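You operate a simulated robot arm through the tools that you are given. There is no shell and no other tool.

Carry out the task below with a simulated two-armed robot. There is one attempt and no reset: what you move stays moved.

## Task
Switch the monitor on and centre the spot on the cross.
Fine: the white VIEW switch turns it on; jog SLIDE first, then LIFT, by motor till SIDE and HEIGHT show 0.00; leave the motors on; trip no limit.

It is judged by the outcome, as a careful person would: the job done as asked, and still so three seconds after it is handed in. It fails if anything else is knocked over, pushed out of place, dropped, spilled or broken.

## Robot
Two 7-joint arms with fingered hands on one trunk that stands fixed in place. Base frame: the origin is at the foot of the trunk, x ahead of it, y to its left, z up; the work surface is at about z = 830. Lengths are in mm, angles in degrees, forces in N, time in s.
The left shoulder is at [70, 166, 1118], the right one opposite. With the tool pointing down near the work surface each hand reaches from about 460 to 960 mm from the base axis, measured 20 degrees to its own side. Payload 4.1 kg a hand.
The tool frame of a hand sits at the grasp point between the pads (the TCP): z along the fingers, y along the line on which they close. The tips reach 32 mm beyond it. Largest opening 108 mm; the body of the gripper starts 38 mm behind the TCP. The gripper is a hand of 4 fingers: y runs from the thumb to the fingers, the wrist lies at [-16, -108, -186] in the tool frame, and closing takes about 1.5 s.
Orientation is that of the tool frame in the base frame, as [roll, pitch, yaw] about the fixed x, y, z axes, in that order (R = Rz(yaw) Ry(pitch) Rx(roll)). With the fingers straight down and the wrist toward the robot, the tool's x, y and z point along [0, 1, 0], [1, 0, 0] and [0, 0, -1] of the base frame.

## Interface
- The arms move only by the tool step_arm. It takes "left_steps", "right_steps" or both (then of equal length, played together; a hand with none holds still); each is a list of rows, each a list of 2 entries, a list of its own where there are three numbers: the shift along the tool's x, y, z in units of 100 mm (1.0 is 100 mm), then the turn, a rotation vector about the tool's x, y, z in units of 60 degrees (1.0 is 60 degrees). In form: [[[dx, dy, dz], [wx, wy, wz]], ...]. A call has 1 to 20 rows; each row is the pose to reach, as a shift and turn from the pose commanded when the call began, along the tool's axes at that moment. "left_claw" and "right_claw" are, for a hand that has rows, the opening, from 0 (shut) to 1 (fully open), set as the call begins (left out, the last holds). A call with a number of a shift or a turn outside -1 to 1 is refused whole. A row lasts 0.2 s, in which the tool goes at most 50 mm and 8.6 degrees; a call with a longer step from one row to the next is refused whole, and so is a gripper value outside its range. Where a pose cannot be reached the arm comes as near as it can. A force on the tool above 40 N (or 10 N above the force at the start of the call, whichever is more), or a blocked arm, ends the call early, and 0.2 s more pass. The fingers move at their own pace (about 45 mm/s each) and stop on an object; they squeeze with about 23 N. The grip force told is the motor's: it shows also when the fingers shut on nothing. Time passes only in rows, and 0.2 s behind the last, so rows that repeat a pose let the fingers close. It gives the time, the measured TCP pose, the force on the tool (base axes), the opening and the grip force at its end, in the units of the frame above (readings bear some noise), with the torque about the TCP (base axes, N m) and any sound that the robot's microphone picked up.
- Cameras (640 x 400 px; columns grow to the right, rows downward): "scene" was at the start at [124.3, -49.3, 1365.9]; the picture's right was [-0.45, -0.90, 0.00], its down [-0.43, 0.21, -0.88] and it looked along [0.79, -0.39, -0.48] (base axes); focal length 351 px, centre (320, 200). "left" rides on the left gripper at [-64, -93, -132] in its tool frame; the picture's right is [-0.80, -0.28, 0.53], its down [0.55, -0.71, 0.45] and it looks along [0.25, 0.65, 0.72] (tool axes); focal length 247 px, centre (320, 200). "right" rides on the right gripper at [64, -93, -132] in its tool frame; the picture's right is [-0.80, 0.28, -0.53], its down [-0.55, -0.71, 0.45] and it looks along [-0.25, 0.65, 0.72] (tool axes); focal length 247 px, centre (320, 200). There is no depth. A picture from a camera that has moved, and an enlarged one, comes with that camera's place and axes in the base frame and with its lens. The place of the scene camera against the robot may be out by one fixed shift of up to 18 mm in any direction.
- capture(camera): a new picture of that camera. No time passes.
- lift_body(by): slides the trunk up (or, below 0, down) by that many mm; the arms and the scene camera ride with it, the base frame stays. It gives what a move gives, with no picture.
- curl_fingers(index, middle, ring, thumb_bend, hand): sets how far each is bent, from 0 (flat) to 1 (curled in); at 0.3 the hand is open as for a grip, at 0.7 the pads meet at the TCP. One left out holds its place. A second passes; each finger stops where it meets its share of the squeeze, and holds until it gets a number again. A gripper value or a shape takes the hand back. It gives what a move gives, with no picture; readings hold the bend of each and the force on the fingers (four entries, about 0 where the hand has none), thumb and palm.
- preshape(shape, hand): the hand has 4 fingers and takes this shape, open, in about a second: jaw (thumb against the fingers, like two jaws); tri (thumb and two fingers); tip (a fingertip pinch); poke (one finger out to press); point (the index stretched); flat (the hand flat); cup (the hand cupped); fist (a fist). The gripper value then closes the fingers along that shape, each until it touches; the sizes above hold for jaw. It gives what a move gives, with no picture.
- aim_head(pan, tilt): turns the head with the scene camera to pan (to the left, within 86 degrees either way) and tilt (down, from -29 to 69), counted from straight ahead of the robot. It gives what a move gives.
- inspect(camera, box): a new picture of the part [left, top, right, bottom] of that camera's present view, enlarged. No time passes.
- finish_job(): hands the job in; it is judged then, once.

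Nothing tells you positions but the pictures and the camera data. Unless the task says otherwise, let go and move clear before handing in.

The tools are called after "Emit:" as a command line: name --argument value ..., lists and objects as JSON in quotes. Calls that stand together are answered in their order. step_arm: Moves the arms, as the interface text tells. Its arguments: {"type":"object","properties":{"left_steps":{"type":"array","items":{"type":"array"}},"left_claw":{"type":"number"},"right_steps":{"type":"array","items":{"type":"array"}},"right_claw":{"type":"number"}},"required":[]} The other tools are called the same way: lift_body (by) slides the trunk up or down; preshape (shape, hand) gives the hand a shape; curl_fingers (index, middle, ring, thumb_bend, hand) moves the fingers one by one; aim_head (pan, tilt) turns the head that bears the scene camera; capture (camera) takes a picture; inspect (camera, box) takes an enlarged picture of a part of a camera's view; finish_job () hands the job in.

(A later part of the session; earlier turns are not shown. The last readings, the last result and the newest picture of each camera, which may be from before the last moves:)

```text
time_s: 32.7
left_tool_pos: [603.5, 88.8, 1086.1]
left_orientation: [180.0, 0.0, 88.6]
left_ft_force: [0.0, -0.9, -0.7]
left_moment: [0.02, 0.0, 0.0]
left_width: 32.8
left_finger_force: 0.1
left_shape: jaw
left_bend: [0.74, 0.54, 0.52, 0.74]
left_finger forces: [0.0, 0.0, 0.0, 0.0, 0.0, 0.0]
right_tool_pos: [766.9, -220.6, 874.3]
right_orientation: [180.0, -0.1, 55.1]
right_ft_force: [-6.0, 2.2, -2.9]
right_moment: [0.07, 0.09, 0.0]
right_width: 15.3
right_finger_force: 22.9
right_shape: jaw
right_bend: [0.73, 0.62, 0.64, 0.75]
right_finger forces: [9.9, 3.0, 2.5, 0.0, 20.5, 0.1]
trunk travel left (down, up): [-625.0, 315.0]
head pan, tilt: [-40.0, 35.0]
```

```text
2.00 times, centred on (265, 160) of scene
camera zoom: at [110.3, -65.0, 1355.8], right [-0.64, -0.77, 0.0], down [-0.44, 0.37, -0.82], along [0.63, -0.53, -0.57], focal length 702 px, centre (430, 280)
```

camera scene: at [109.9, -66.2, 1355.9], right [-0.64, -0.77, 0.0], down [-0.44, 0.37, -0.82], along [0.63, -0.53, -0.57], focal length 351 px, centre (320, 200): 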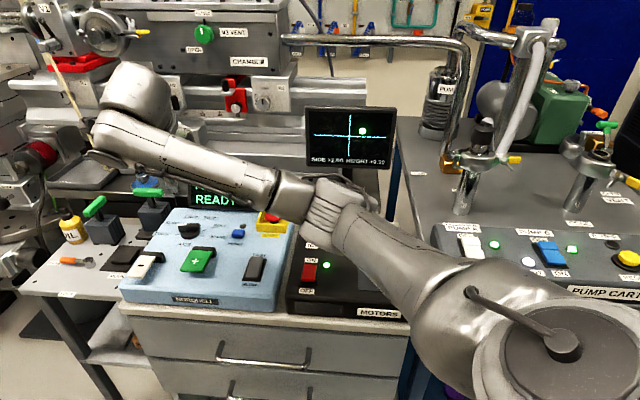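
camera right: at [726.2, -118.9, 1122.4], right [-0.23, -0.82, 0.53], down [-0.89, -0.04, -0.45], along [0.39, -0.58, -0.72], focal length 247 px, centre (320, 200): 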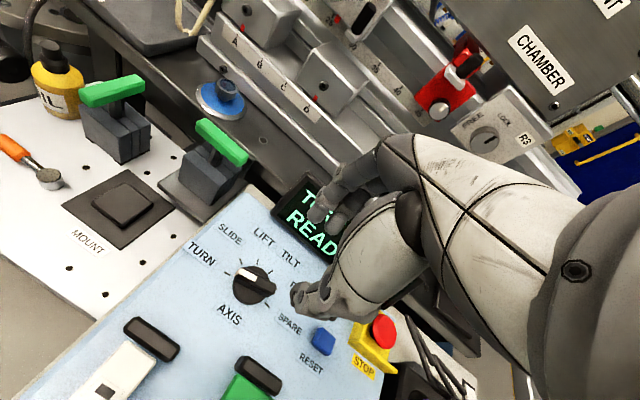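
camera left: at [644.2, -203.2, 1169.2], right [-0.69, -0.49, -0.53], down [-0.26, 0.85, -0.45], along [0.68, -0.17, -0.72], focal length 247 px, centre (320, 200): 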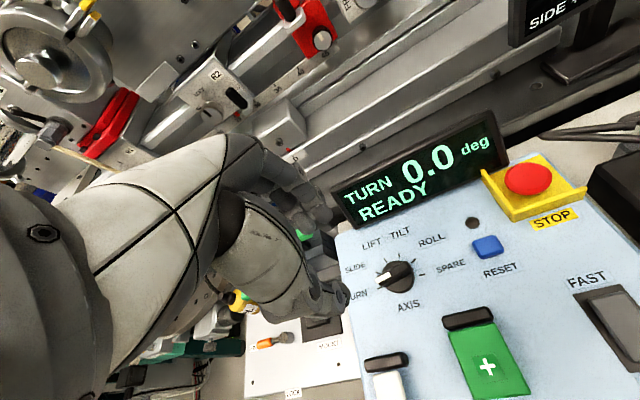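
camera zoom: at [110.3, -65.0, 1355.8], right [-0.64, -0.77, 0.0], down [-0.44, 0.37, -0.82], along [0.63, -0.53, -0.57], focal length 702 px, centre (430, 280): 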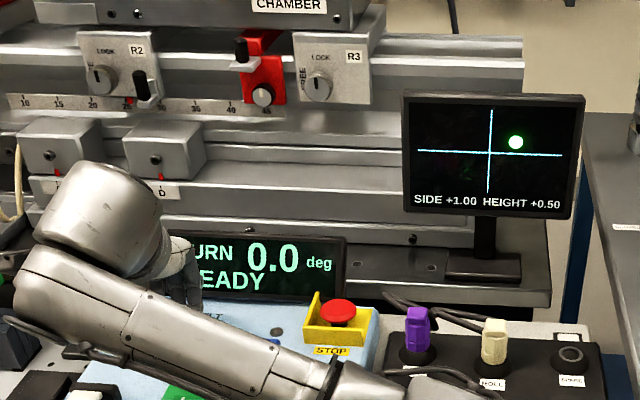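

The bar is held firmly (15 mm wide, 23 N). Now I'll turn it 40° clockwise from TURN to SLIDE.

Emit:
step_arm --right_steps '[[[0, 0, 0], [0, 0, 0.111]], [[0, 0, 0], [0, 0, 0.222]], [[0, 0, 0], [0, 0, 0.333]], [[0, 0, 0], [0, 0, 0.444]], [[0, 0, 0], [0, 0, 0.556]], [[0, 0, 0], [0, 0, 0.667]], [[0, 0, 0], [0, 0, 0.667]]]'

Emit:
inspect --camera "right" --box '[200, 160, 420, 340]'

Emit:
inspect --camera "scene" --box '[130, 60, 400, 260]'

```text
time_s: 34.3
left_tool_pos: [605.4, 87.1, 1084.4]
left_orientation: [-179.9, 0.0, 88.7]
left_ft_force: [0.4, 1.2, 0.0]
left_moment: [0.02, 0.0, 0.02]
left_width: 32.9
left_finger_force: 0.0
left_shape: jaw
left_bend: [0.74, 0.54, 0.52, 0.74]
left_finger forces: [0.0, 0.0, 0.1, 0.0, 0.0, 0.0]
right_tool_pos: [767.8, -220.4, 873.7]
right_orientation: [-179.9, 0.0, 15.0]
right_ft_force: [3.1, 1.9, -2.1]
right_moment: [0.06, -0.1, 0.02]
right_width: 14.6
right_finger_force: 22.8
right_shape: jaw
right_bend: [0.73, 0.62, 0.65, 0.75]
right_finger forces: [11.5, 3.9, 3.1, 0.1, 19.6, 0.0]
trunk travel left (down, up): [-625.0, 315.0]
head pan, tilt: [-40.0, 35.0]
```

```text
2.22 times, centred on (310, 250) of right
camera zoom: at [806.1, -113.9, 1004.9], right [-0.7, -0.48, 0.53], down [-0.71, 0.54, -0.45], along [-0.07, -0.69, -0.72], focal length 549 px, centre (342, 89)
```

zoom: 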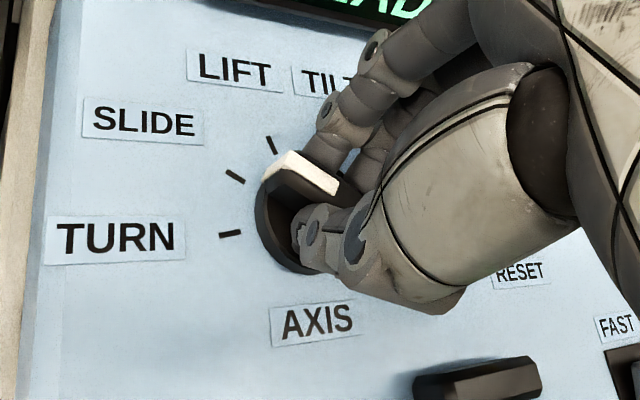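

```text
2.00 times, centred on (265, 160) of scene
camera zoom: at [111.5, -65.1, 1355.7], right [-0.64, -0.77, 0.0], down [-0.44, 0.37, -0.82], along [0.63, -0.53, -0.57], focal length 702 px, centre (430, 280)
```

zoom: 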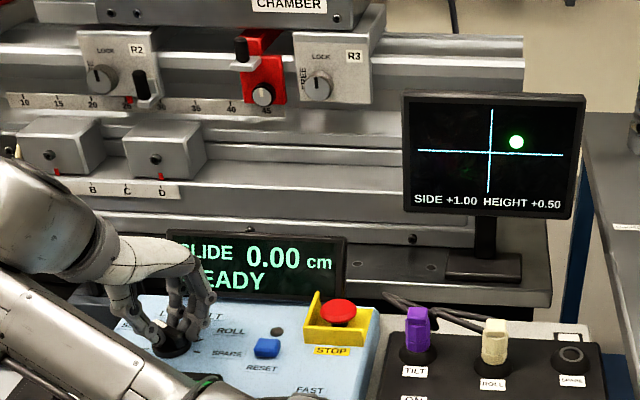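

The display now reads SLIDE 0.00 cm READY. I'll let go of the knob, rise, and take the right arm back to the right side so the left hand can work the paddles with the screens in view.

Emit:
step_arm --right_steps '[[[0, 0, 0], [0, 0, 0]], [[0, 0, 0], [0, 0, 0]], [[0, 0, 0], [0, 0, 0]], [[0, 0, 0], [0, 0, 0]], [[0, 0, -0.1], [0, 0, 0]], [[0, 0, -0.3], [0, 0, 0]], [[0, 0, -0.65], [0, 0, 0]], [[0, 0, -1.0], [0, 0, 0]]]' --right_claw 0.5

Emit:
inspect --camera "right" --box '[160, 140, 420, 340]'

Emit:
capture --camera "scene"

```text
time_s: 36.1
left_tool_pos: [603.7, 88.0, 1086.3]
left_orientation: [-180.0, 0.0, 88.7]
left_ft_force: [0.7, -0.5, 0.0]
left_moment: [-0.03, -0.02, 0.02]
left_width: 33.0
left_finger_force: 0.1
left_shape: jaw
left_bend: [0.74, 0.54, 0.52, 0.74]
left_finger forces: [0.0, 0.0, 0.1, 0.1, 0.1, 0.0]
right_tool_pos: [767.8, -219.0, 976.6]
right_orientation: [-180.0, 0.0, 15.0]
right_ft_force: [0.6, -0.1, 0.1]
right_moment: [-0.02, -0.01, 0.0]
right_width: 53.8
right_finger_force: 0.0
right_shape: jaw
right_bend: [0.74, 0.45, 0.42, 0.71]
right_finger forces: [0.0, 0.0, 0.1, 0.1, 0.0, 0.0]
trunk travel left (down, up): [-625.0, 315.0]
head pan, tilt: [-40.0, 35.0]
```

```text
2.00 times, centred on (290, 240) of right
camera zoom: at [805.2, -112.4, 1106.7], right [-0.7, -0.48, 0.53], down [-0.71, 0.54, -0.45], along [-0.07, -0.69, -0.72], focal length 494 px, centre (380, 120)
```

zoom: 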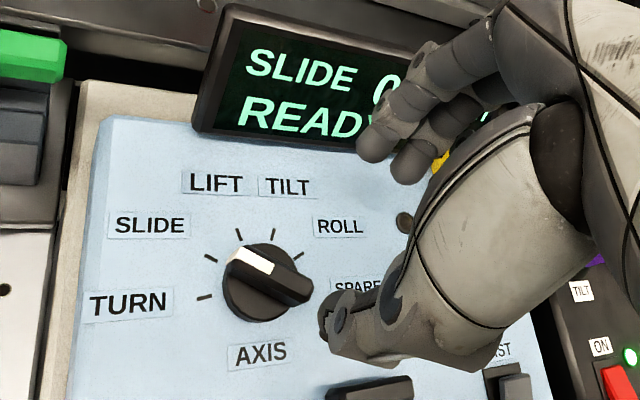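

```text
taken
camera scene: at [109.9, -64.5, 1355.8], right [-0.64, -0.77, 0.0], down [-0.44, 0.37, -0.82], along [0.63, -0.53, -0.57], focal length 351 px, centre (320, 200)
```

scene: 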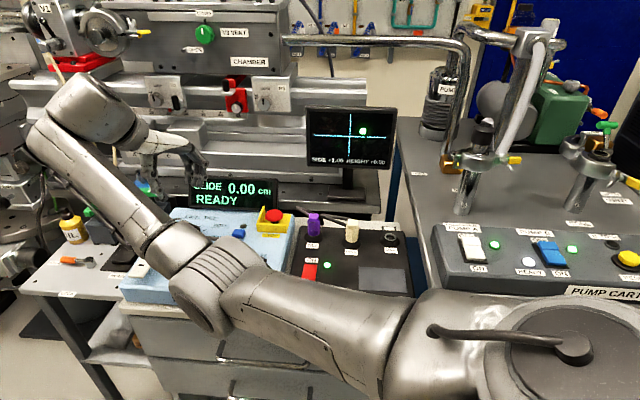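

The knob sits at SLIDE and this arm posture leaves the monitor visible, so the right hand can poke the paddles itself. I'll move the left hand further away, set the right index to poke, and go over the minus paddle.

Emit:
step_arm --left_steps '[[[0.3, -0.3, 0], [0, 0, 0]], [[0.6, -0.6, 0], [0, 0, 0]], [[0.8, -0.8, 0], [0, 0, 0]], [[1.0, -1.0, 0], [0, 0, 0]]]'

Emit:
preshape --hand "right" --shape "poke"

Emit:
curl_fingers --hand "right" --middle 1.0

Emit:
step_arm --right_steps '[[[-0.04, -0.16, 0], [0, 0, -0.111]], [[-0.08, -0.33, 0], [0, 0, -0.222]], [[-0.12, -0.5, 0], [0, 0, -0.333]], [[-0.16, -0.67, 0], [0, 0, -0.444]], [[-0.2, -0.84, 0], [0, 0, -0.556]], [[-0.25, -1.0, 0], [0, 0, -0.667]], [[-0.25, -1.0, 0], [0, 0, -0.667]]]'

Emit:
capture --camera "right"

Emit:
capture --camera "scene"

```text
time_s: 37.1
left_tool_pos: [503.8, 192.6, 1088.9]
left_orientation: [179.9, 0.1, 88.5]
left_ft_force: [0.6, 0.5, 0.4]
left_moment: [-0.01, -0.01, -0.04]
left_width: 32.6
left_finger_force: 0.1
left_shape: jaw
left_bend: [0.74, 0.54, 0.52, 0.74]
left_finger forces: [0.1, 0.1, 0.1, 0.0, 0.0, 0.1]
right_tool_pos: [766.8, -218.9, 977.2]
right_orientation: [179.9, 0.1, 15.1]
right_ft_force: [0.2, 0.7, 0.1]
right_moment: [-0.03, -0.02, -0.01]
right_width: 53.6
right_finger_force: 0.1
right_shape: jaw
right_bend: [0.74, 0.45, 0.42, 0.71]
right_finger forces: [0.1, 0.0, 0.0, 0.1, 0.1, 0.0]
trunk travel left (down, up): [-625.0, 315.0]
head pan, tilt: [-40.0, 35.0]
```

```text
time_s: 38.0
left_tool_pos: [506.1, 191.2, 1088.5]
left_orientation: [-180.0, 0.0, 88.6]
left_ft_force: [-1.1, -0.4, 0.0]
left_moment: [-0.02, -0.03, 0.01]
left_width: 32.6
left_finger_force: 0.0
left_shape: jaw
left_bend: [0.74, 0.54, 0.52, 0.74]
left_finger forces: [0.0, 0.0, 0.0, 0.0, 0.1, 0.1]
right_tool_pos: [766.6, -219.4, 975.6]
right_orientation: [180.0, -0.1, 14.9]
right_ft_force: [-0.2, 0.4, 0.7]
right_moment: [-0.02, -0.02, -0.02]
right_width: 0.0
right_finger_force: 0.0
right_shape: poke
right_bend: [0.7, 0.7, 0.99, 1.0]
right_finger forces: [0.0, 0.0, 0.0, 0.1, 0.0, 0.0]
trunk travel left (down, up): [-625.0, 315.0]
head pan, tilt: [-40.0, 35.0]
```

```text
time_s: 39.0
left_tool_pos: [506.0, 192.1, 1089.4]
left_orientation: [180.0, 0.0, 88.7]
left_ft_force: [0.8, -0.3, 1.2]
left_moment: [0.02, -0.01, -0.01]
left_width: 32.6
left_finger_force: 0.0
left_shape: jaw
left_bend: [0.74, 0.54, 0.52, 0.74]
left_finger forces: [0.0, 0.0, 0.1, 0.0, 0.1, 0.0]
right_tool_pos: [768.0, -218.3, 975.4]
right_orientation: [-180.0, 0.0, 15.0]
right_ft_force: [0.2, 0.3, 0.0]
right_moment: [0.03, 0.0, 0.0]
right_width: 33.6
right_finger_force: 0.2
right_shape: fingers
right_bend: [0.7, 0.84, 0.99, 1.0]
right_finger forces: [0.0, 0.1, 0.0, 0.0, 0.1, 0.0]
trunk travel left (down, up): [-625.0, 315.0]
head pan, tilt: [-40.0, 35.0]
```

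```text
time_s: 40.6
left_tool_pos: [506.7, 191.3, 1089.1]
left_orientation: [-180.0, 0.0, 88.6]
left_ft_force: [-0.3, -0.4, -0.1]
left_moment: [0.02, 0.03, 0.03]
left_width: 32.8
left_finger_force: 0.0
left_shape: jaw
left_bend: [0.74, 0.54, 0.52, 0.74]
left_finger forces: [0.1, 0.0, 0.0, 0.1, 0.1, 0.0]
right_tool_pos: [718.1, -129.7, 974.6]
right_orientation: [-180.0, -0.1, 55.0]
right_ft_force: [-0.5, -0.4, -0.6]
right_moment: [0.03, -0.01, 0.03]
right_width: 33.3
right_finger_force: 0.0
right_shape: fingers
right_bend: [0.7, 0.84, 0.99, 1.0]
right_finger forces: [0.0, 0.0, 0.0, 0.0, 0.0, 0.0]
trunk travel left (down, up): [-625.0, 315.0]
head pan, tilt: [-40.0, 35.0]
```

```text
taken
camera right: at [678.3, -23.5, 1105.2], right [-0.22, -0.82, 0.53], down [-0.89, -0.05, -0.45], along [0.39, -0.58, -0.72], focal length 247 px, centre (320, 200)
```

right: 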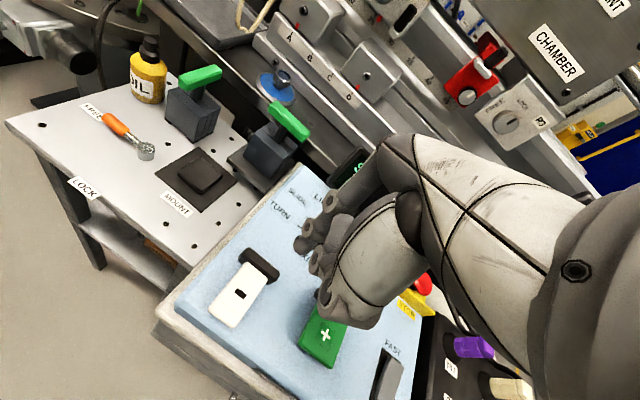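

```text
taken
camera scene: at [110.8, -65.3, 1355.8], right [-0.64, -0.77, 0.0], down [-0.44, 0.37, -0.82], along [0.63, -0.53, -0.57], focal length 351 px, centre (320, 200)
```

scene: 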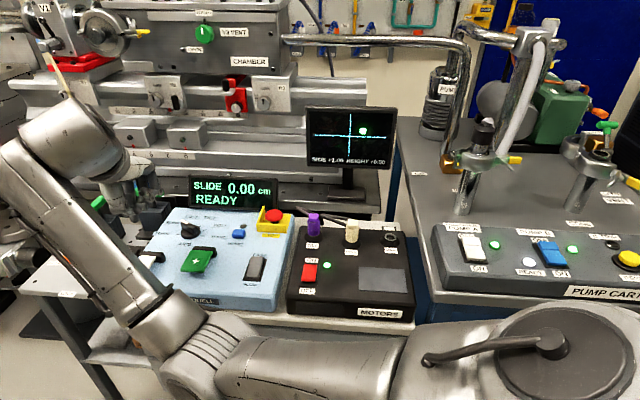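

Both screens are in view. I'll measure the minus paddle from this closer view.

Emit:
inspect --camera "right" --box '[190, 230, 370, 370]'

Emit:
inspect --camera "left" --box '[440, 40, 640, 200]'

```text
2.86 times, centred on (280, 300) of right
camera zoom: at [678.3, -23.5, 1105.2], right [-0.22, -0.82, 0.53], down [-0.89, -0.05, -0.45], along [0.39, -0.58, -0.72], focal length 706 px, centre (434, -86)
```

zoom: 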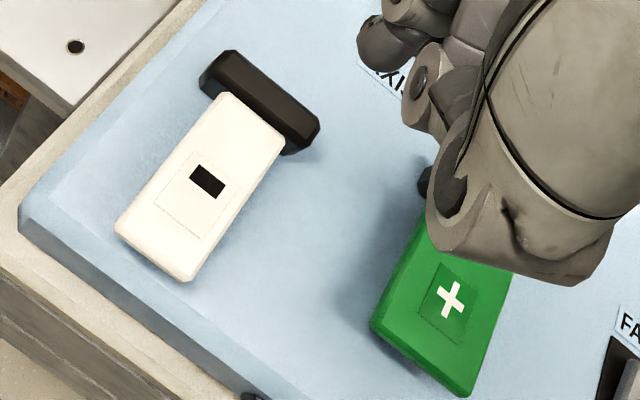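

```text
2.50 times, centred on (540, 120) of left
camera zoom: at [412.0, 130.4, 1220.8], right [-0.3, -0.79, -0.53], down [-0.69, 0.57, -0.45], along [0.65, 0.23, -0.72], focal length 617 px, centre (-230, 400)
```

zoom: 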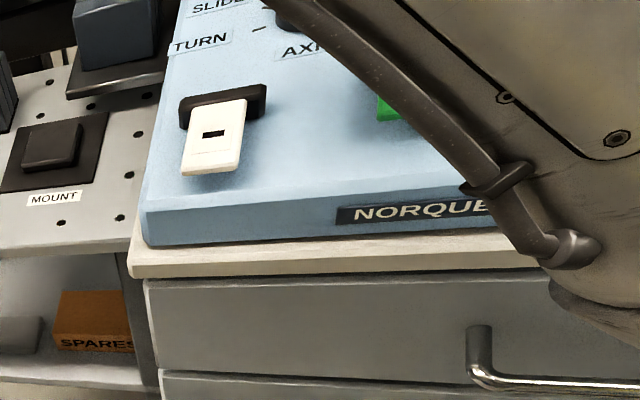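

The minus paddle's top is higher than I assumed (z ≈ 863), running from (726, -115) to (689, -82). I'll place the index tip above its front part.

Emit:
step_arm --right_steps '[[[0.05, -0.18, 0.1], [0, 0, 0]], [[0.106, -0.359, 0.3], [0, 0, 0]], [[0.106, -0.359, 0.58], [0, 0, 0]], [[0.106, -0.359, 0.58], [0, 0, 0]]]'

Emit:
inspect --camera "right" --box '[220, 200, 380, 330]'

Emit:
inspect --camera "left" --box '[440, 20, 640, 180]'

Emit:
capture --camera "scene"

```text
time_s: 41.6
left_tool_pos: [505.9, 192.9, 1088.6]
left_orientation: [180.0, 0.0, 88.7]
left_ft_force: [0.4, 0.5, -0.1]
left_moment: [-0.03, 0.01, 0.02]
left_width: 32.5
left_finger_force: 0.1
left_shape: jaw
left_bend: [0.74, 0.54, 0.52, 0.74]
left_finger forces: [0.0, 0.1, 0.0, 0.0, 0.0, 0.0]
right_tool_pos: [699.4, -114.8, 924.9]
right_orientation: [178.8, 0.1, 54.0]
right_ft_force: [0.3, 0.6, -0.4]
right_moment: [0.02, 0.01, 0.01]
right_width: 33.6
right_finger_force: 0.1
right_shape: fingers
right_bend: [0.7, 0.84, 0.99, 1.0]
right_finger forces: [0.0, 0.0, 0.1, 0.0, 0.1, 0.0]
trunk travel left (down, up): [-625.0, 315.0]
head pan, tilt: [-40.0, 35.0]
```

```text
3.08 times, centred on (300, 265) of right
camera zoom: at [658.7, -6.2, 1053.9], right [-0.25, -0.8, 0.54], down [-0.89, -0.04, -0.46], along [0.39, -0.59, -0.7], focal length 760 px, centre (382, 0)
```

zoom: 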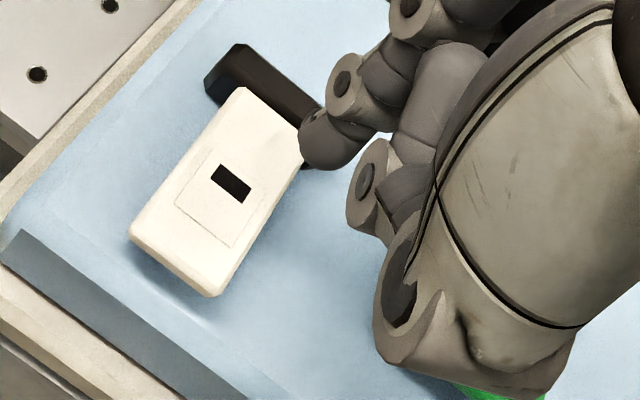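

```text
2.50 times, centred on (540, 100) of left
camera zoom: at [411.3, 131.2, 1221.0], right [-0.3, -0.79, -0.53], down [-0.69, 0.57, -0.45], along [0.66, 0.23, -0.72], focal length 617 px, centre (-230, 450)
```

zoom: 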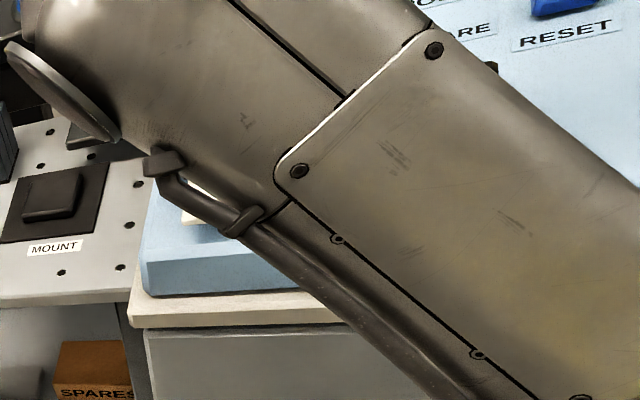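

```text
taken
camera scene: at [110.1, -64.4, 1355.9], right [-0.64, -0.77, 0.0], down [-0.44, 0.37, -0.82], along [0.63, -0.53, -0.57], focal length 351 px, centre (320, 200)
```

scene: 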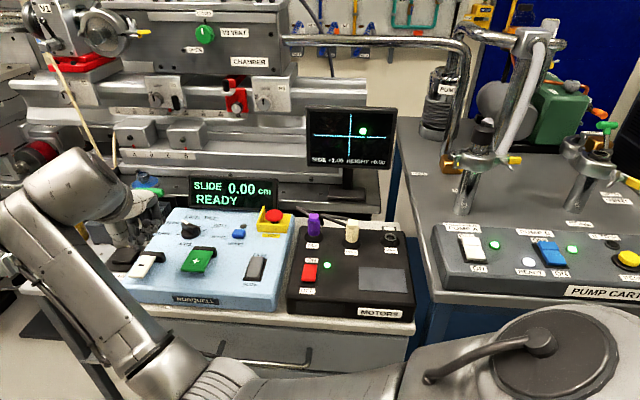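

The pose lagged a little short of the command. I'll hold still briefly to see whether it settles.

Emit:
step_arm --right_steps '[[[0, 0, 0], [0, 0, 0]], [[0, 0, 0], [0, 0, 0]]]'

Emit:
aim_head --pan -25 --tilt 45

Emit:
capture --camera "scene"

```text
time_s: 42.2
left_tool_pos: [504.4, 192.1, 1089.4]
left_orientation: [180.0, 0.0, 88.7]
left_ft_force: [-0.1, 0.4, -0.7]
left_moment: [0.0, 0.02, 0.02]
left_width: 32.9
left_finger_force: 0.1
left_shape: jaw
left_bend: [0.74, 0.54, 0.52, 0.74]
left_finger forces: [0.0, 0.1, 0.0, 0.0, 0.1, 0.0]
right_tool_pos: [697.4, -116.2, 922.4]
right_orientation: [179.0, 0.3, 54.1]
right_ft_force: [0.7, 1.1, 0.7]
right_moment: [0.0, -0.01, -0.01]
right_width: 33.4
right_finger_force: 0.1
right_shape: fingers
right_bend: [0.7, 0.84, 0.99, 1.0]
right_finger forces: [0.1, 0.0, 0.1, 0.1, 0.1, 0.0]
trunk travel left (down, up): [-625.0, 315.0]
head pan, tilt: [-40.0, 35.0]
```

```text
time_s: 43.0
left_tool_pos: [506.7, 192.2, 1088.7]
left_orientation: [179.9, 0.1, 88.6]
left_ft_force: [0.1, 0.2, 0.6]
left_moment: [0.0, -0.01, 0.02]
left_width: 32.6
left_finger_force: 0.0
left_shape: jaw
left_bend: [0.74, 0.54, 0.52, 0.74]
left_finger forces: [0.0, 0.1, 0.0, 0.0, 0.0, 0.1]
right_tool_pos: [696.9, -116.1, 922.5]
right_orientation: [178.9, 0.5, 54.1]
right_ft_force: [-0.1, 0.8, -0.3]
right_moment: [0.01, 0.02, 0.02]
right_width: 33.5
right_finger_force: 0.0
right_shape: fingers
right_bend: [0.7, 0.84, 0.99, 1.0]
right_finger forces: [0.0, 0.1, 0.0, 0.0, 0.0, 0.0]
trunk travel left (down, up): [-625.0, 315.0]
head pan, tilt: [-25.0, 45.0]
```

```text
taken
camera scene: at [116.6, -42.9, 1341.1], right [-0.42, -0.91, 0.0], down [-0.64, 0.3, -0.71], along [0.64, -0.3, -0.71], focal length 351 px, centre (320, 200)
```

scene: 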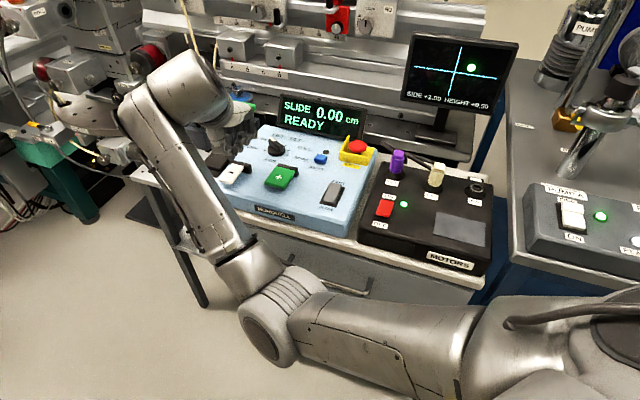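

The arm stalls about 16 mm short with this yaw, likely a joint limit. I'll rise a bit and turn the hand back to its natural yaw of 90° over the same spot.

Emit:
step_arm --right_steps '[[[0, 0, -0.2], [0, 0, -0.1]], [[0, 0, -0.4], [0, 0, -0.2]], [[0, 0.02, -0.5], [0, 0, -0.3]], [[0.01, 0.03, -0.5], [0, 0, -0.4]], [[0.01, 0.05, -0.5], [0, 0, -0.5]], [[0.01, 0.05, -0.5], [0, 0, -0.583]], [[0.01, 0.05, -0.5], [0, 0, -0.583]]]'

Emit:
capture --camera "scene"

Emit:
capture --camera "right"

Emit:
capture --camera "left"

```text
time_s: 44.6
left_tool_pos: [506.2, 191.3, 1088.1]
left_orientation: [-180.0, -0.1, 88.7]
left_ft_force: [-0.2, 0.4, -0.3]
left_moment: [0.0, -0.03, 0.01]
left_width: 32.6
left_finger_force: 0.1
left_shape: jaw
left_bend: [0.74, 0.54, 0.52, 0.74]
left_finger forces: [0.1, 0.0, 0.0, 0.0, 0.1, 0.0]
right_tool_pos: [698.0, -101.2, 966.1]
right_orientation: [-180.0, 0.0, 90.0]
right_ft_force: [0.0, 0.6, -1.0]
right_moment: [0.05, 0.02, 0.05]
right_width: 33.5
right_finger_force: 0.0
right_shape: fingers
right_bend: [0.7, 0.84, 0.99, 1.0]
right_finger forces: [0.0, 0.0, 0.0, 0.0, 0.0, 0.0]
trunk travel left (down, up): [-625.0, 315.0]
head pan, tilt: [-25.0, 45.0]
```

```text
taken
camera scene: at [116.6, -42.6, 1341.0], right [-0.42, -0.91, 0.0], down [-0.64, 0.3, -0.71], along [0.64, -0.3, -0.71], focal length 351 px, centre (320, 200)
```

scene: 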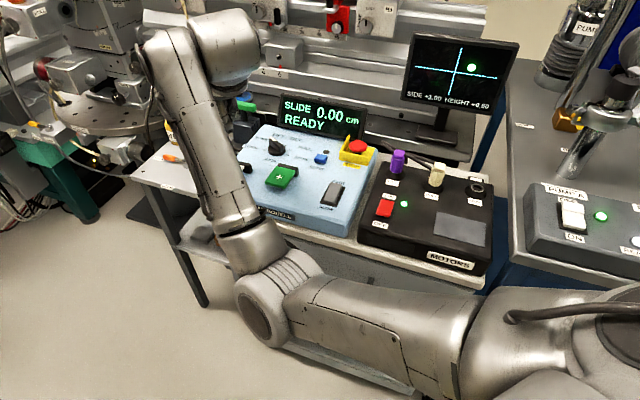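

```text
taken
camera right: at [605.0, -37.8, 1098.0], right [0.28, -0.8, 0.53], down [-0.7, -0.55, -0.45], along [0.65, -0.25, -0.72], focal length 247 px, centre (320, 200)
```

right: 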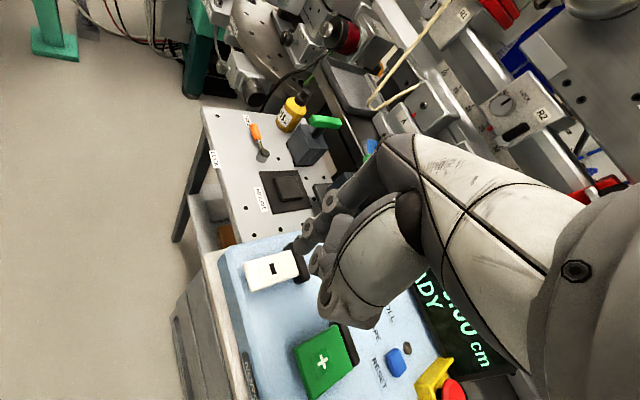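

```text
taken
camera left: at [411.6, 130.8, 1220.9], right [-0.3, -0.79, -0.53], down [-0.69, 0.57, -0.45], along [0.66, 0.23, -0.72], focal length 247 px, centre (320, 200)
```

left: 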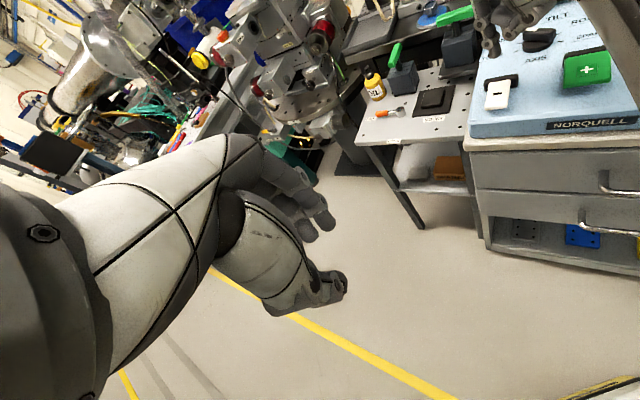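

The hand is now at yaw 90° over the front part of the minus paddle, with the landing point between the symbol and its near end. I'll come down to just above the paddle.

Emit:
step_arm --right_steps '[[[0, 0, 0.25], [0, 0, 0]], [[0, 0, 0.45], [0, 0, 0]], [[0, 0, 0.6], [0, 0, 0]], [[0, 0, 0.6], [0, 0, 0]]]'

Emit:
inspect --camera "right" --box '[220, 200, 360, 310]'

Emit:
inspect --camera "left" --box '[440, 0, 600, 130]'

Emit:
inspect --camera "scene" --box '[220, 20, 540, 220]'

```text
time_s: 45.6
left_tool_pos: [506.1, 192.1, 1088.3]
left_orientation: [180.0, -0.1, 88.5]
left_ft_force: [0.3, 0.1, 0.6]
left_moment: [-0.01, 0.0, 0.01]
left_width: 32.6
left_finger_force: 0.0
left_shape: jaw
left_bend: [0.74, 0.54, 0.52, 0.74]
left_finger forces: [0.0, 0.1, 0.0, 0.0, 0.1, 0.0]
right_tool_pos: [701.2, -111.3, 911.1]
right_orientation: [179.4, 0.6, 89.5]
right_ft_force: [-0.2, 1.1, -0.8]
right_moment: [-0.03, 0.0, -0.03]
right_width: 33.8
right_finger_force: 0.1
right_shape: fingers
right_bend: [0.7, 0.84, 0.99, 1.0]
right_finger forces: [0.0, 0.0, 0.0, 0.0, 0.0, 0.0]
trunk travel left (down, up): [-625.0, 315.0]
head pan, tilt: [-25.0, 45.0]
```

```text
3.64 times, centred on (290, 255) of right
camera zoom: at [608.0, -44.2, 1040.7], right [0.27, -0.8, 0.54], down [-0.71, -0.55, -0.45], along [0.65, -0.26, -0.71], focal length 898 px, centre (429, 0)
```

zoom: 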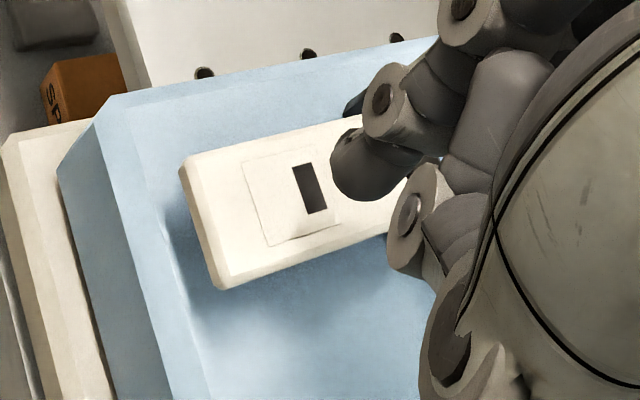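

```text
3.08 times, centred on (520, 65) of left
camera zoom: at [411.6, 130.7, 1220.9], right [-0.3, -0.79, -0.53], down [-0.69, 0.57, -0.45], along [0.66, 0.23, -0.72], focal length 760 px, centre (-295, 615)
```

zoom: 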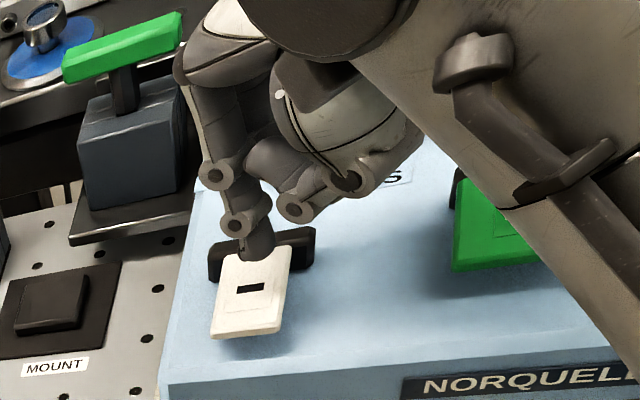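

```text
2.00 times, centred on (380, 120) of scene
camera zoom: at [116.6, -42.7, 1341.0], right [-0.42, -0.91, 0.0], down [-0.64, 0.3, -0.71], along [0.64, -0.3, -0.71], focal length 702 px, centre (200, 360)
```

zoom: 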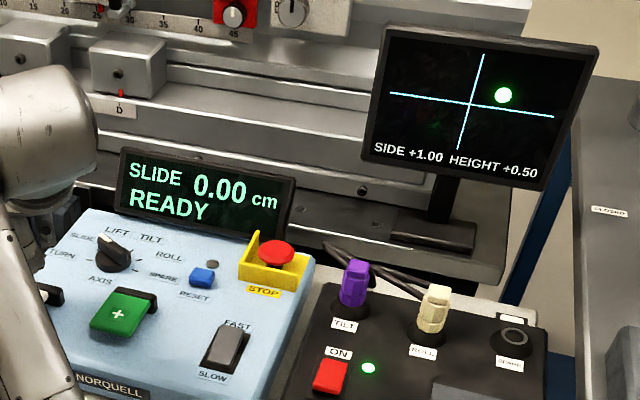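

The hand drifts about 10 mm to the right when low at this pose, so the arm is near a limit reaching across. I'll rise and try a yaw of 120°, which brings the wrist back to the right.

Emit:
step_arm --right_steps '[[[0, 0, -0.25], [0, 0, 0]], [[0, 0, -0.5], [0, 0, -0.1]], [[0.01, 0.02, -0.5], [0, 0, -0.2]], [[0.01, 0.03, -0.5], [0, 0, -0.3]], [[0.017, 0.05, -0.5], [0, 0, -0.4]], [[0.017, 0.05, -0.5], [0, 0, -0.5]], [[0.017, 0.05, -0.25], [0, 0, -0.5]], [[0.017, 0.05, 0], [0, 0, -0.5]], [[0.017, 0.05, 0], [0, 0, -0.5]]]'

Emit:
inspect --camera "right" --box '[220, 200, 360, 310]'

Emit:
capture --camera "scene"

```text
time_s: 47.6
left_tool_pos: [506.1, 194.5, 1088.8]
left_orientation: [-180.0, 0.0, 88.6]
left_ft_force: [0.0, -0.1, -0.3]
left_moment: [0.04, -0.04, 0.01]
left_width: 32.5
left_finger_force: 0.1
left_shape: jaw
left_bend: [0.74, 0.54, 0.52, 0.74]
left_finger forces: [0.1, 0.0, 0.0, 0.1, 0.0, 0.0]
right_tool_pos: [702.6, -101.1, 904.4]
right_orientation: [-179.9, 0.0, 120.1]
right_ft_force: [0.7, -0.1, 0.2]
right_moment: [0.02, 0.01, -0.02]
right_width: 33.3
right_finger_force: 0.2
right_shape: fingers
right_bend: [0.7, 0.84, 0.99, 1.0]
right_finger forces: [0.0, 0.1, 0.0, 0.1, 0.1, 0.0]
trunk travel left (down, up): [-625.0, 315.0]
head pan, tilt: [-25.0, 45.0]
```

```text
3.64 times, centred on (290, 255) of right
camera zoom: at [590.1, -91.5, 1035.7], right [0.64, -0.55, 0.53], down [-0.34, -0.83, -0.45], along [0.69, 0.11, -0.72], focal length 898 px, centre (429, 0)
```

zoom: 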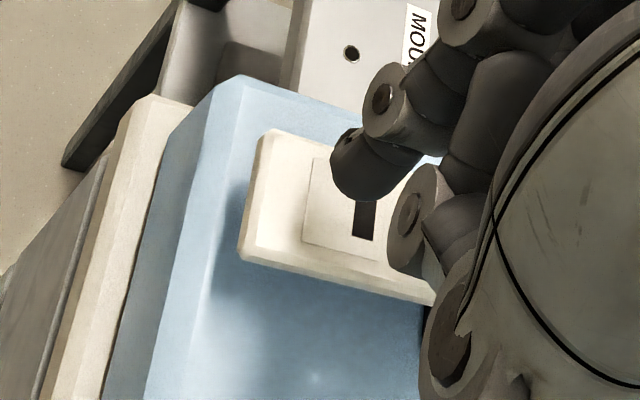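

```text
taken
camera scene: at [116.5, -42.5, 1341.1], right [-0.42, -0.91, 0.0], down [-0.64, 0.3, -0.71], along [0.64, -0.3, -0.71], focal length 351 px, centre (320, 200)
```

scene: 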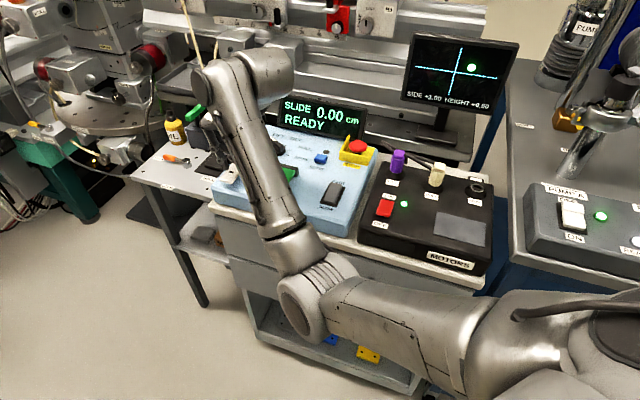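

Now the pose is exact and the landing point is on the front half of the minus paddle. I'll feel for the paddle with a small step.

Emit:
step_arm --right_steps '[[[-0.02, -0.024, 0.03], [0, 0, 0]], [[-0.02, -0.024, 0.06], [0, 0, 0]]]'

Emit:
inspect --camera "right" --box '[220, 200, 360, 310]'

Emit:
inspect --camera "scene" --box '[220, 20, 540, 220]'

```text
time_s: 48.2
left_tool_pos: [505.7, 192.2, 1089.0]
left_orientation: [-180.0, 0.0, 88.6]
left_ft_force: [0.6, 0.1, -0.9]
left_moment: [-0.02, -0.02, 0.03]
left_width: 32.5
left_finger_force: 0.1
left_shape: jaw
left_bend: [0.74, 0.54, 0.52, 0.74]
left_finger forces: [0.0, 0.0, 0.0, 0.0, 0.1, 0.0]
right_tool_pos: [702.7, -105.8, 899.3]
right_orientation: [-180.0, -0.1, 120.0]
right_ft_force: [-0.7, 0.4, 0.1]
right_moment: [0.03, 0.0, -0.03]
right_width: 33.2
right_finger_force: 0.0
right_shape: fingers
right_bend: [0.7, 0.84, 0.99, 1.0]
right_finger forces: [0.1, 0.1, 0.0, 0.0, 0.1, 0.0]
trunk travel left (down, up): [-625.0, 315.0]
head pan, tilt: [-25.0, 45.0]
```

```text
3.64 times, centred on (290, 255) of right
camera zoom: at [589.8, -95.0, 1030.6], right [0.64, -0.55, 0.53], down [-0.34, -0.83, -0.45], along [0.69, 0.11, -0.72], focal length 898 px, centre (429, 0)
```

zoom: 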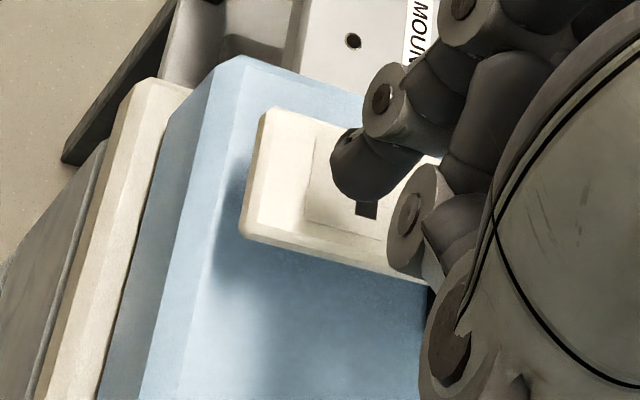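

```text
2.00 times, centred on (380, 120) of scene
camera zoom: at [116.7, -42.8, 1341.0], right [-0.42, -0.91, 0.0], down [-0.64, 0.3, -0.71], along [0.64, -0.3, -0.71], focal length 702 px, centre (200, 360)
```

zoom: 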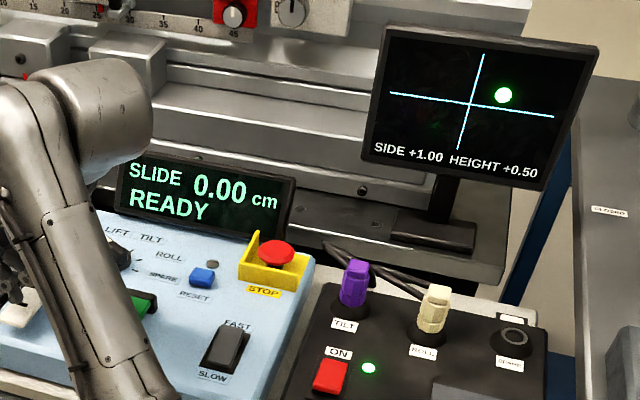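

No contact yet, and both screens read clearly: SLIDE 0.00, SIDE +1.00, HEIGHT +0.50. Now a short tap on minus, to see which way it moves.

Emit:
step_arm --right_steps '[[[0, 0, 0.04], [0, 0, 0]], [[0, 0, 0.08], [0, 0, 0]], [[0, 0, 0.0], [0, 0, 0]]]'

Emit:
inspect --camera "scene" --box '[220, 20, 540, 220]'

```text
time_s: 49.0
left_tool_pos: [506.7, 191.7, 1088.5]
left_orientation: [180.0, 0.0, 88.7]
left_ft_force: [0.3, -0.1, 0.1]
left_moment: [-0.02, 0.01, 0.0]
left_width: 32.6
left_finger_force: 0.2
left_shape: jaw
left_bend: [0.74, 0.54, 0.52, 0.74]
left_finger forces: [0.0, 0.1, 0.0, 0.1, 0.0, 0.1]
right_tool_pos: [702.6, -104.0, 900.1]
right_orientation: [180.0, 0.0, 119.9]
right_ft_force: [0.5, 0.6, 0.8]
right_moment: [0.01, 0.02, 0.0]
right_width: 33.4
right_finger_force: 0.0
right_shape: fingers
right_bend: [0.7, 0.84, 0.99, 1.0]
right_finger forces: [0.0, 0.1, 0.0, 0.1, 0.0, 0.1]
trunk travel left (down, up): [-625.0, 315.0]
head pan, tilt: [-25.0, 45.0]
```

```text
2.00 times, centred on (380, 120) of scene
camera zoom: at [116.5, -42.8, 1341.0], right [-0.42, -0.91, 0.0], down [-0.64, 0.3, -0.71], along [0.64, -0.3, -0.71], focal length 702 px, centre (200, 360)
```

zoom: 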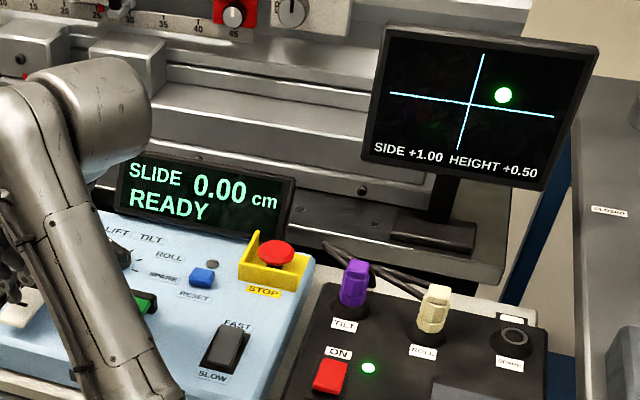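

Nothing yet. I'll lower and hold there to read the contact force.

Emit:
step_arm --right_steps '[[[0, 0, 0.04], [0, 0, 0]], [[0, 0, 0.08], [0, 0, 0]]]'

Emit:
inspect --camera "right" --box '[220, 200, 360, 310]'

Emit:
inspect --camera "scene" --box '[220, 20, 540, 220]'

```text
time_s: 49.6
left_tool_pos: [507.3, 191.9, 1089.7]
left_orientation: [-180.0, 0.0, 88.7]
left_ft_force: [0.4, 0.1, 0.5]
left_moment: [0.01, 0.03, -0.01]
left_width: 32.5
left_finger_force: 0.0
left_shape: jaw
left_bend: [0.74, 0.54, 0.52, 0.74]
left_finger forces: [0.1, 0.0, 0.0, 0.0, 0.0, 0.1]
right_tool_pos: [701.8, -103.8, 891.9]
right_orientation: [180.0, 0.0, 119.9]
right_ft_force: [0.0, 0.4, -1.0]
right_moment: [0.02, 0.0, 0.01]
right_width: 33.7
right_finger_force: 0.1
right_shape: fingers
right_bend: [0.7, 0.84, 0.99, 1.0]
right_finger forces: [0.1, 0.0, 0.0, 0.1, 0.0, 0.0]
trunk travel left (down, up): [-625.0, 315.0]
head pan, tilt: [-25.0, 45.0]
```

```text
3.64 times, centred on (290, 255) of right
camera zoom: at [590.3, -94.6, 1022.9], right [0.64, -0.55, 0.53], down [-0.34, -0.83, -0.45], along [0.69, 0.11, -0.72], focal length 898 px, centre (429, 0)
```

zoom: 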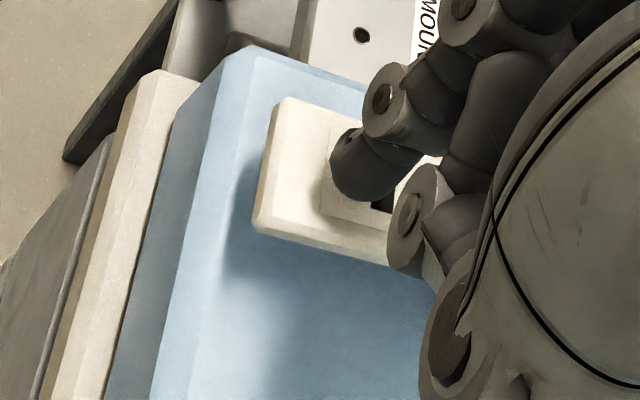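

```text
2.00 times, centred on (380, 120) of scene
camera zoom: at [116.7, -42.9, 1341.0], right [-0.42, -0.91, 0.0], down [-0.64, 0.3, -0.71], along [0.64, -0.3, -0.71], focal length 702 px, centre (200, 360)
```

zoom: 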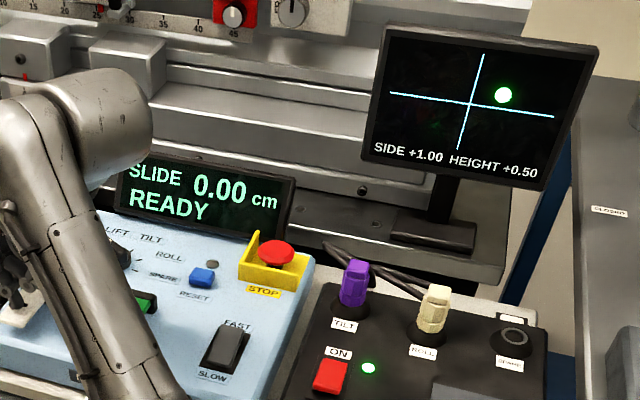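

Still no contact at tip z ≈ 860. I'll try a deeper tap, returning up right away.

Emit:
step_arm --right_steps '[[[0, 0, 0.04], [0, 0, 0]], [[0, 0, 0.07], [0, 0, 0]], [[0, 0, -0.02], [0, 0, 0]]]'

Emit:
inspect --camera "scene" --box '[220, 20, 540, 220]'

```text
time_s: 50.4
left_tool_pos: [506.1, 192.4, 1088.6]
left_orientation: [180.0, 0.0, 88.6]
left_ft_force: [-0.1, -1.0, 0.8]
left_moment: [0.03, -0.01, 0.02]
left_width: 32.6
left_finger_force: 0.0
left_shape: jaw
left_bend: [0.74, 0.54, 0.52, 0.74]
left_finger forces: [0.0, 0.1, 0.0, 0.1, 0.0, 0.0]
right_tool_pos: [702.6, -104.7, 894.0]
right_orientation: [180.0, 0.0, 120.0]
right_ft_force: [-0.6, 0.6, -0.3]
right_moment: [-0.02, -0.01, 0.01]
right_width: 33.6
right_finger_force: 0.0
right_shape: fingers
right_bend: [0.7, 0.84, 0.99, 1.0]
right_finger forces: [0.1, 0.1, 0.1, 0.1, 0.0, 0.0]
trunk travel left (down, up): [-625.0, 315.0]
head pan, tilt: [-25.0, 45.0]
```

```text
2.00 times, centred on (380, 120) of scene
camera zoom: at [116.6, -42.9, 1341.0], right [-0.42, -0.91, 0.0], down [-0.64, 0.3, -0.71], along [0.64, -0.3, -0.71], focal length 702 px, centre (200, 360)
```

zoom: 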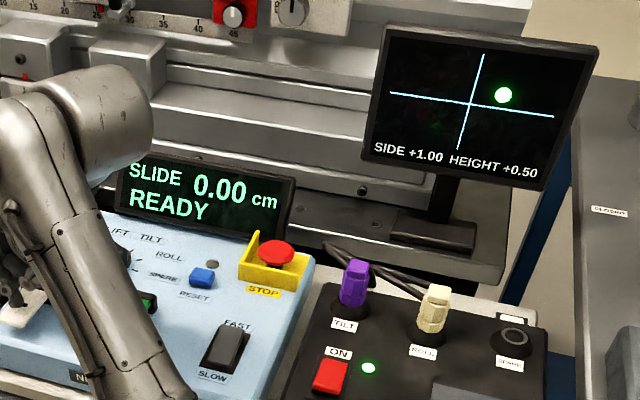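

Still nothing. I'll step down and hold a little lower to find the contact.

Emit:
step_arm --right_steps '[[[0, 0, 0.05], [0, 0, 0]], [[0, 0, 0.09], [0, 0, 0]]]'

Emit:
inspect --camera "right" --box '[220, 200, 360, 310]'

Emit:
inspect --camera "scene" --box '[220, 20, 540, 220]'

```text
time_s: 51.0
left_tool_pos: [505.9, 192.2, 1088.4]
left_orientation: [180.0, 0.0, 88.6]
left_ft_force: [-1.0, -0.8, -0.2]
left_moment: [-0.01, -0.02, -0.01]
left_width: 32.5
left_finger_force: 0.0
left_shape: jaw
left_bend: [0.74, 0.54, 0.52, 0.74]
left_finger forces: [0.1, 0.1, 0.0, 0.0, 0.1, 0.0]
right_tool_pos: [703.7, -104.7, 885.9]
right_orientation: [-180.0, 0.0, 119.9]
right_ft_force: [0.2, 0.5, 1.4]
right_moment: [0.0, -0.03, -0.01]
right_width: 33.1
right_finger_force: 0.7
right_shape: fingers
right_bend: [0.7, 0.84, 0.99, 1.0]
right_finger forces: [1.4, 0.0, 0.1, 0.1, 0.0, 0.1]
trunk travel left (down, up): [-625.0, 315.0]
head pan, tilt: [-25.0, 45.0]
```

```text
3.64 times, centred on (290, 255) of right
camera zoom: at [589.8, -94.8, 1016.6], right [0.64, -0.55, 0.53], down [-0.34, -0.83, -0.45], along [0.69, 0.11, -0.72], focal length 898 px, centre (429, 0)
```

zoom: 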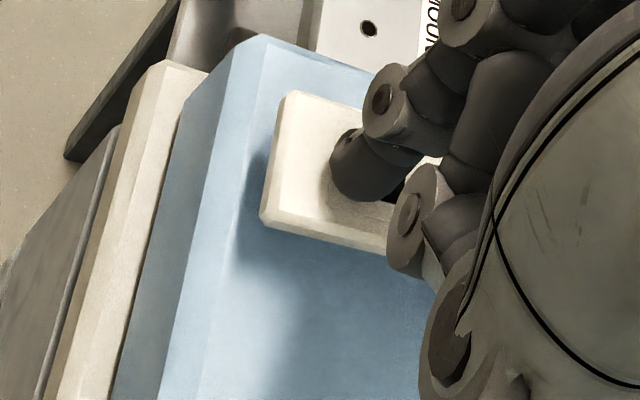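

```text
2.00 times, centred on (380, 120) of scene
camera zoom: at [116.4, -42.8, 1341.1], right [-0.42, -0.91, 0.0], down [-0.64, 0.3, -0.71], along [0.64, -0.3, -0.71], focal length 702 px, centre (200, 360)
```

zoom: 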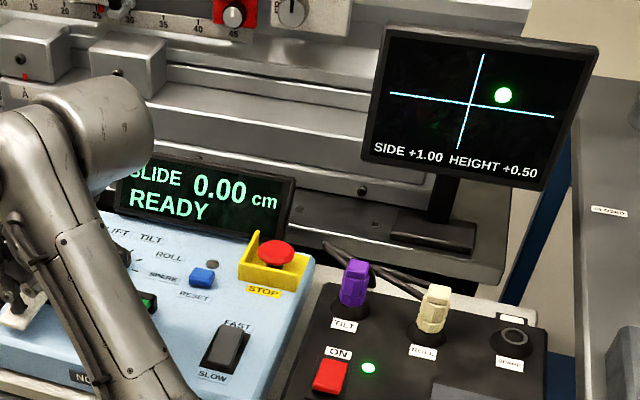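

Contact: 1.4 N on the index at tip z ≈ 854. Now a brief press of a few millimetres and back up.

Emit:
step_arm --right_steps '[[[0, 0, 0.05], [0, 0, 0]], [[0, 0, -0.03], [0, 0, 0]]]'

Emit:
inspect --camera "scene" --box '[220, 20, 540, 220]'

```text
time_s: 51.6
left_tool_pos: [506.9, 192.9, 1089.9]
left_orientation: [-179.9, 0.0, 88.6]
left_ft_force: [1.0, 0.0, 0.3]
left_moment: [0.03, 0.02, -0.01]
left_width: 32.7
left_finger_force: 0.0
left_shape: jaw
left_bend: [0.74, 0.54, 0.52, 0.74]
left_finger forces: [0.1, 0.1, 0.0, 0.1, 0.1, 0.0]
right_tool_pos: [701.5, -104.6, 886.5]
right_orientation: [180.0, 0.0, 119.9]
right_ft_force: [1.0, -1.1, 1.1]
right_moment: [-0.03, -0.01, 0.0]
right_width: 33.4
right_finger_force: 0.4
right_shape: fingers
right_bend: [0.7, 0.84, 0.99, 1.0]
right_finger forces: [1.0, 0.1, 0.1, 0.0, 0.1, 0.0]
trunk travel left (down, up): [-625.0, 315.0]
head pan, tilt: [-25.0, 45.0]
```

```text
2.00 times, centred on (380, 120) of scene
camera zoom: at [116.5, -42.8, 1341.0], right [-0.42, -0.91, 0.0], down [-0.64, 0.3, -0.71], along [0.64, -0.3, -0.71], focal length 702 px, centre (200, 360)
```

zoom: 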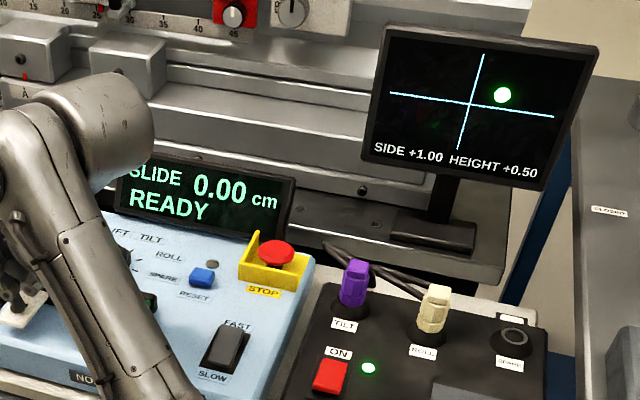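

Not enough travel. I'll tap a little deeper.

Emit:
step_arm --right_steps '[[[0, 0, 0.07], [0, 0, 0]], [[0, 0, 0.11], [0, 0, 0]], [[0, 0, 0.0], [0, 0, 0]]]'

Emit:
inspect --camera "scene" --box '[220, 20, 540, 220]'

```text
time_s: 52.4
left_tool_pos: [505.6, 192.8, 1088.0]
left_orientation: [179.9, 0.0, 88.7]
left_ft_force: [-0.6, 0.1, 0.2]
left_moment: [-0.05, 0.01, 0.02]
left_width: 32.5
left_finger_force: 0.0
left_shape: jaw
left_bend: [0.74, 0.54, 0.52, 0.74]
left_finger forces: [0.1, 0.0, 0.0, 0.1, 0.1, 0.1]
right_tool_pos: [702.6, -105.6, 888.0]
right_orientation: [-179.9, 0.0, 119.9]
right_ft_force: [0.1, 0.6, 0.8]
right_moment: [0.04, 0.02, 0.01]
right_width: 33.2
right_finger_force: 0.2
right_shape: fingers
right_bend: [0.7, 0.84, 0.99, 1.0]
right_finger forces: [0.6, 0.0, 0.1, 0.1, 0.1, 0.1]
trunk travel left (down, up): [-625.0, 315.0]
head pan, tilt: [-25.0, 45.0]
```

```text
2.00 times, centred on (380, 120) of scene
camera zoom: at [116.6, -42.8, 1340.9], right [-0.42, -0.91, 0.0], down [-0.64, 0.3, -0.71], along [0.64, -0.3, -0.71], focal length 702 px, centre (200, 360)
```

zoom: 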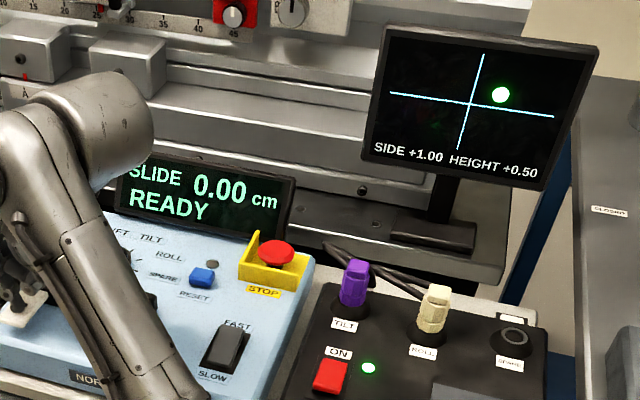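

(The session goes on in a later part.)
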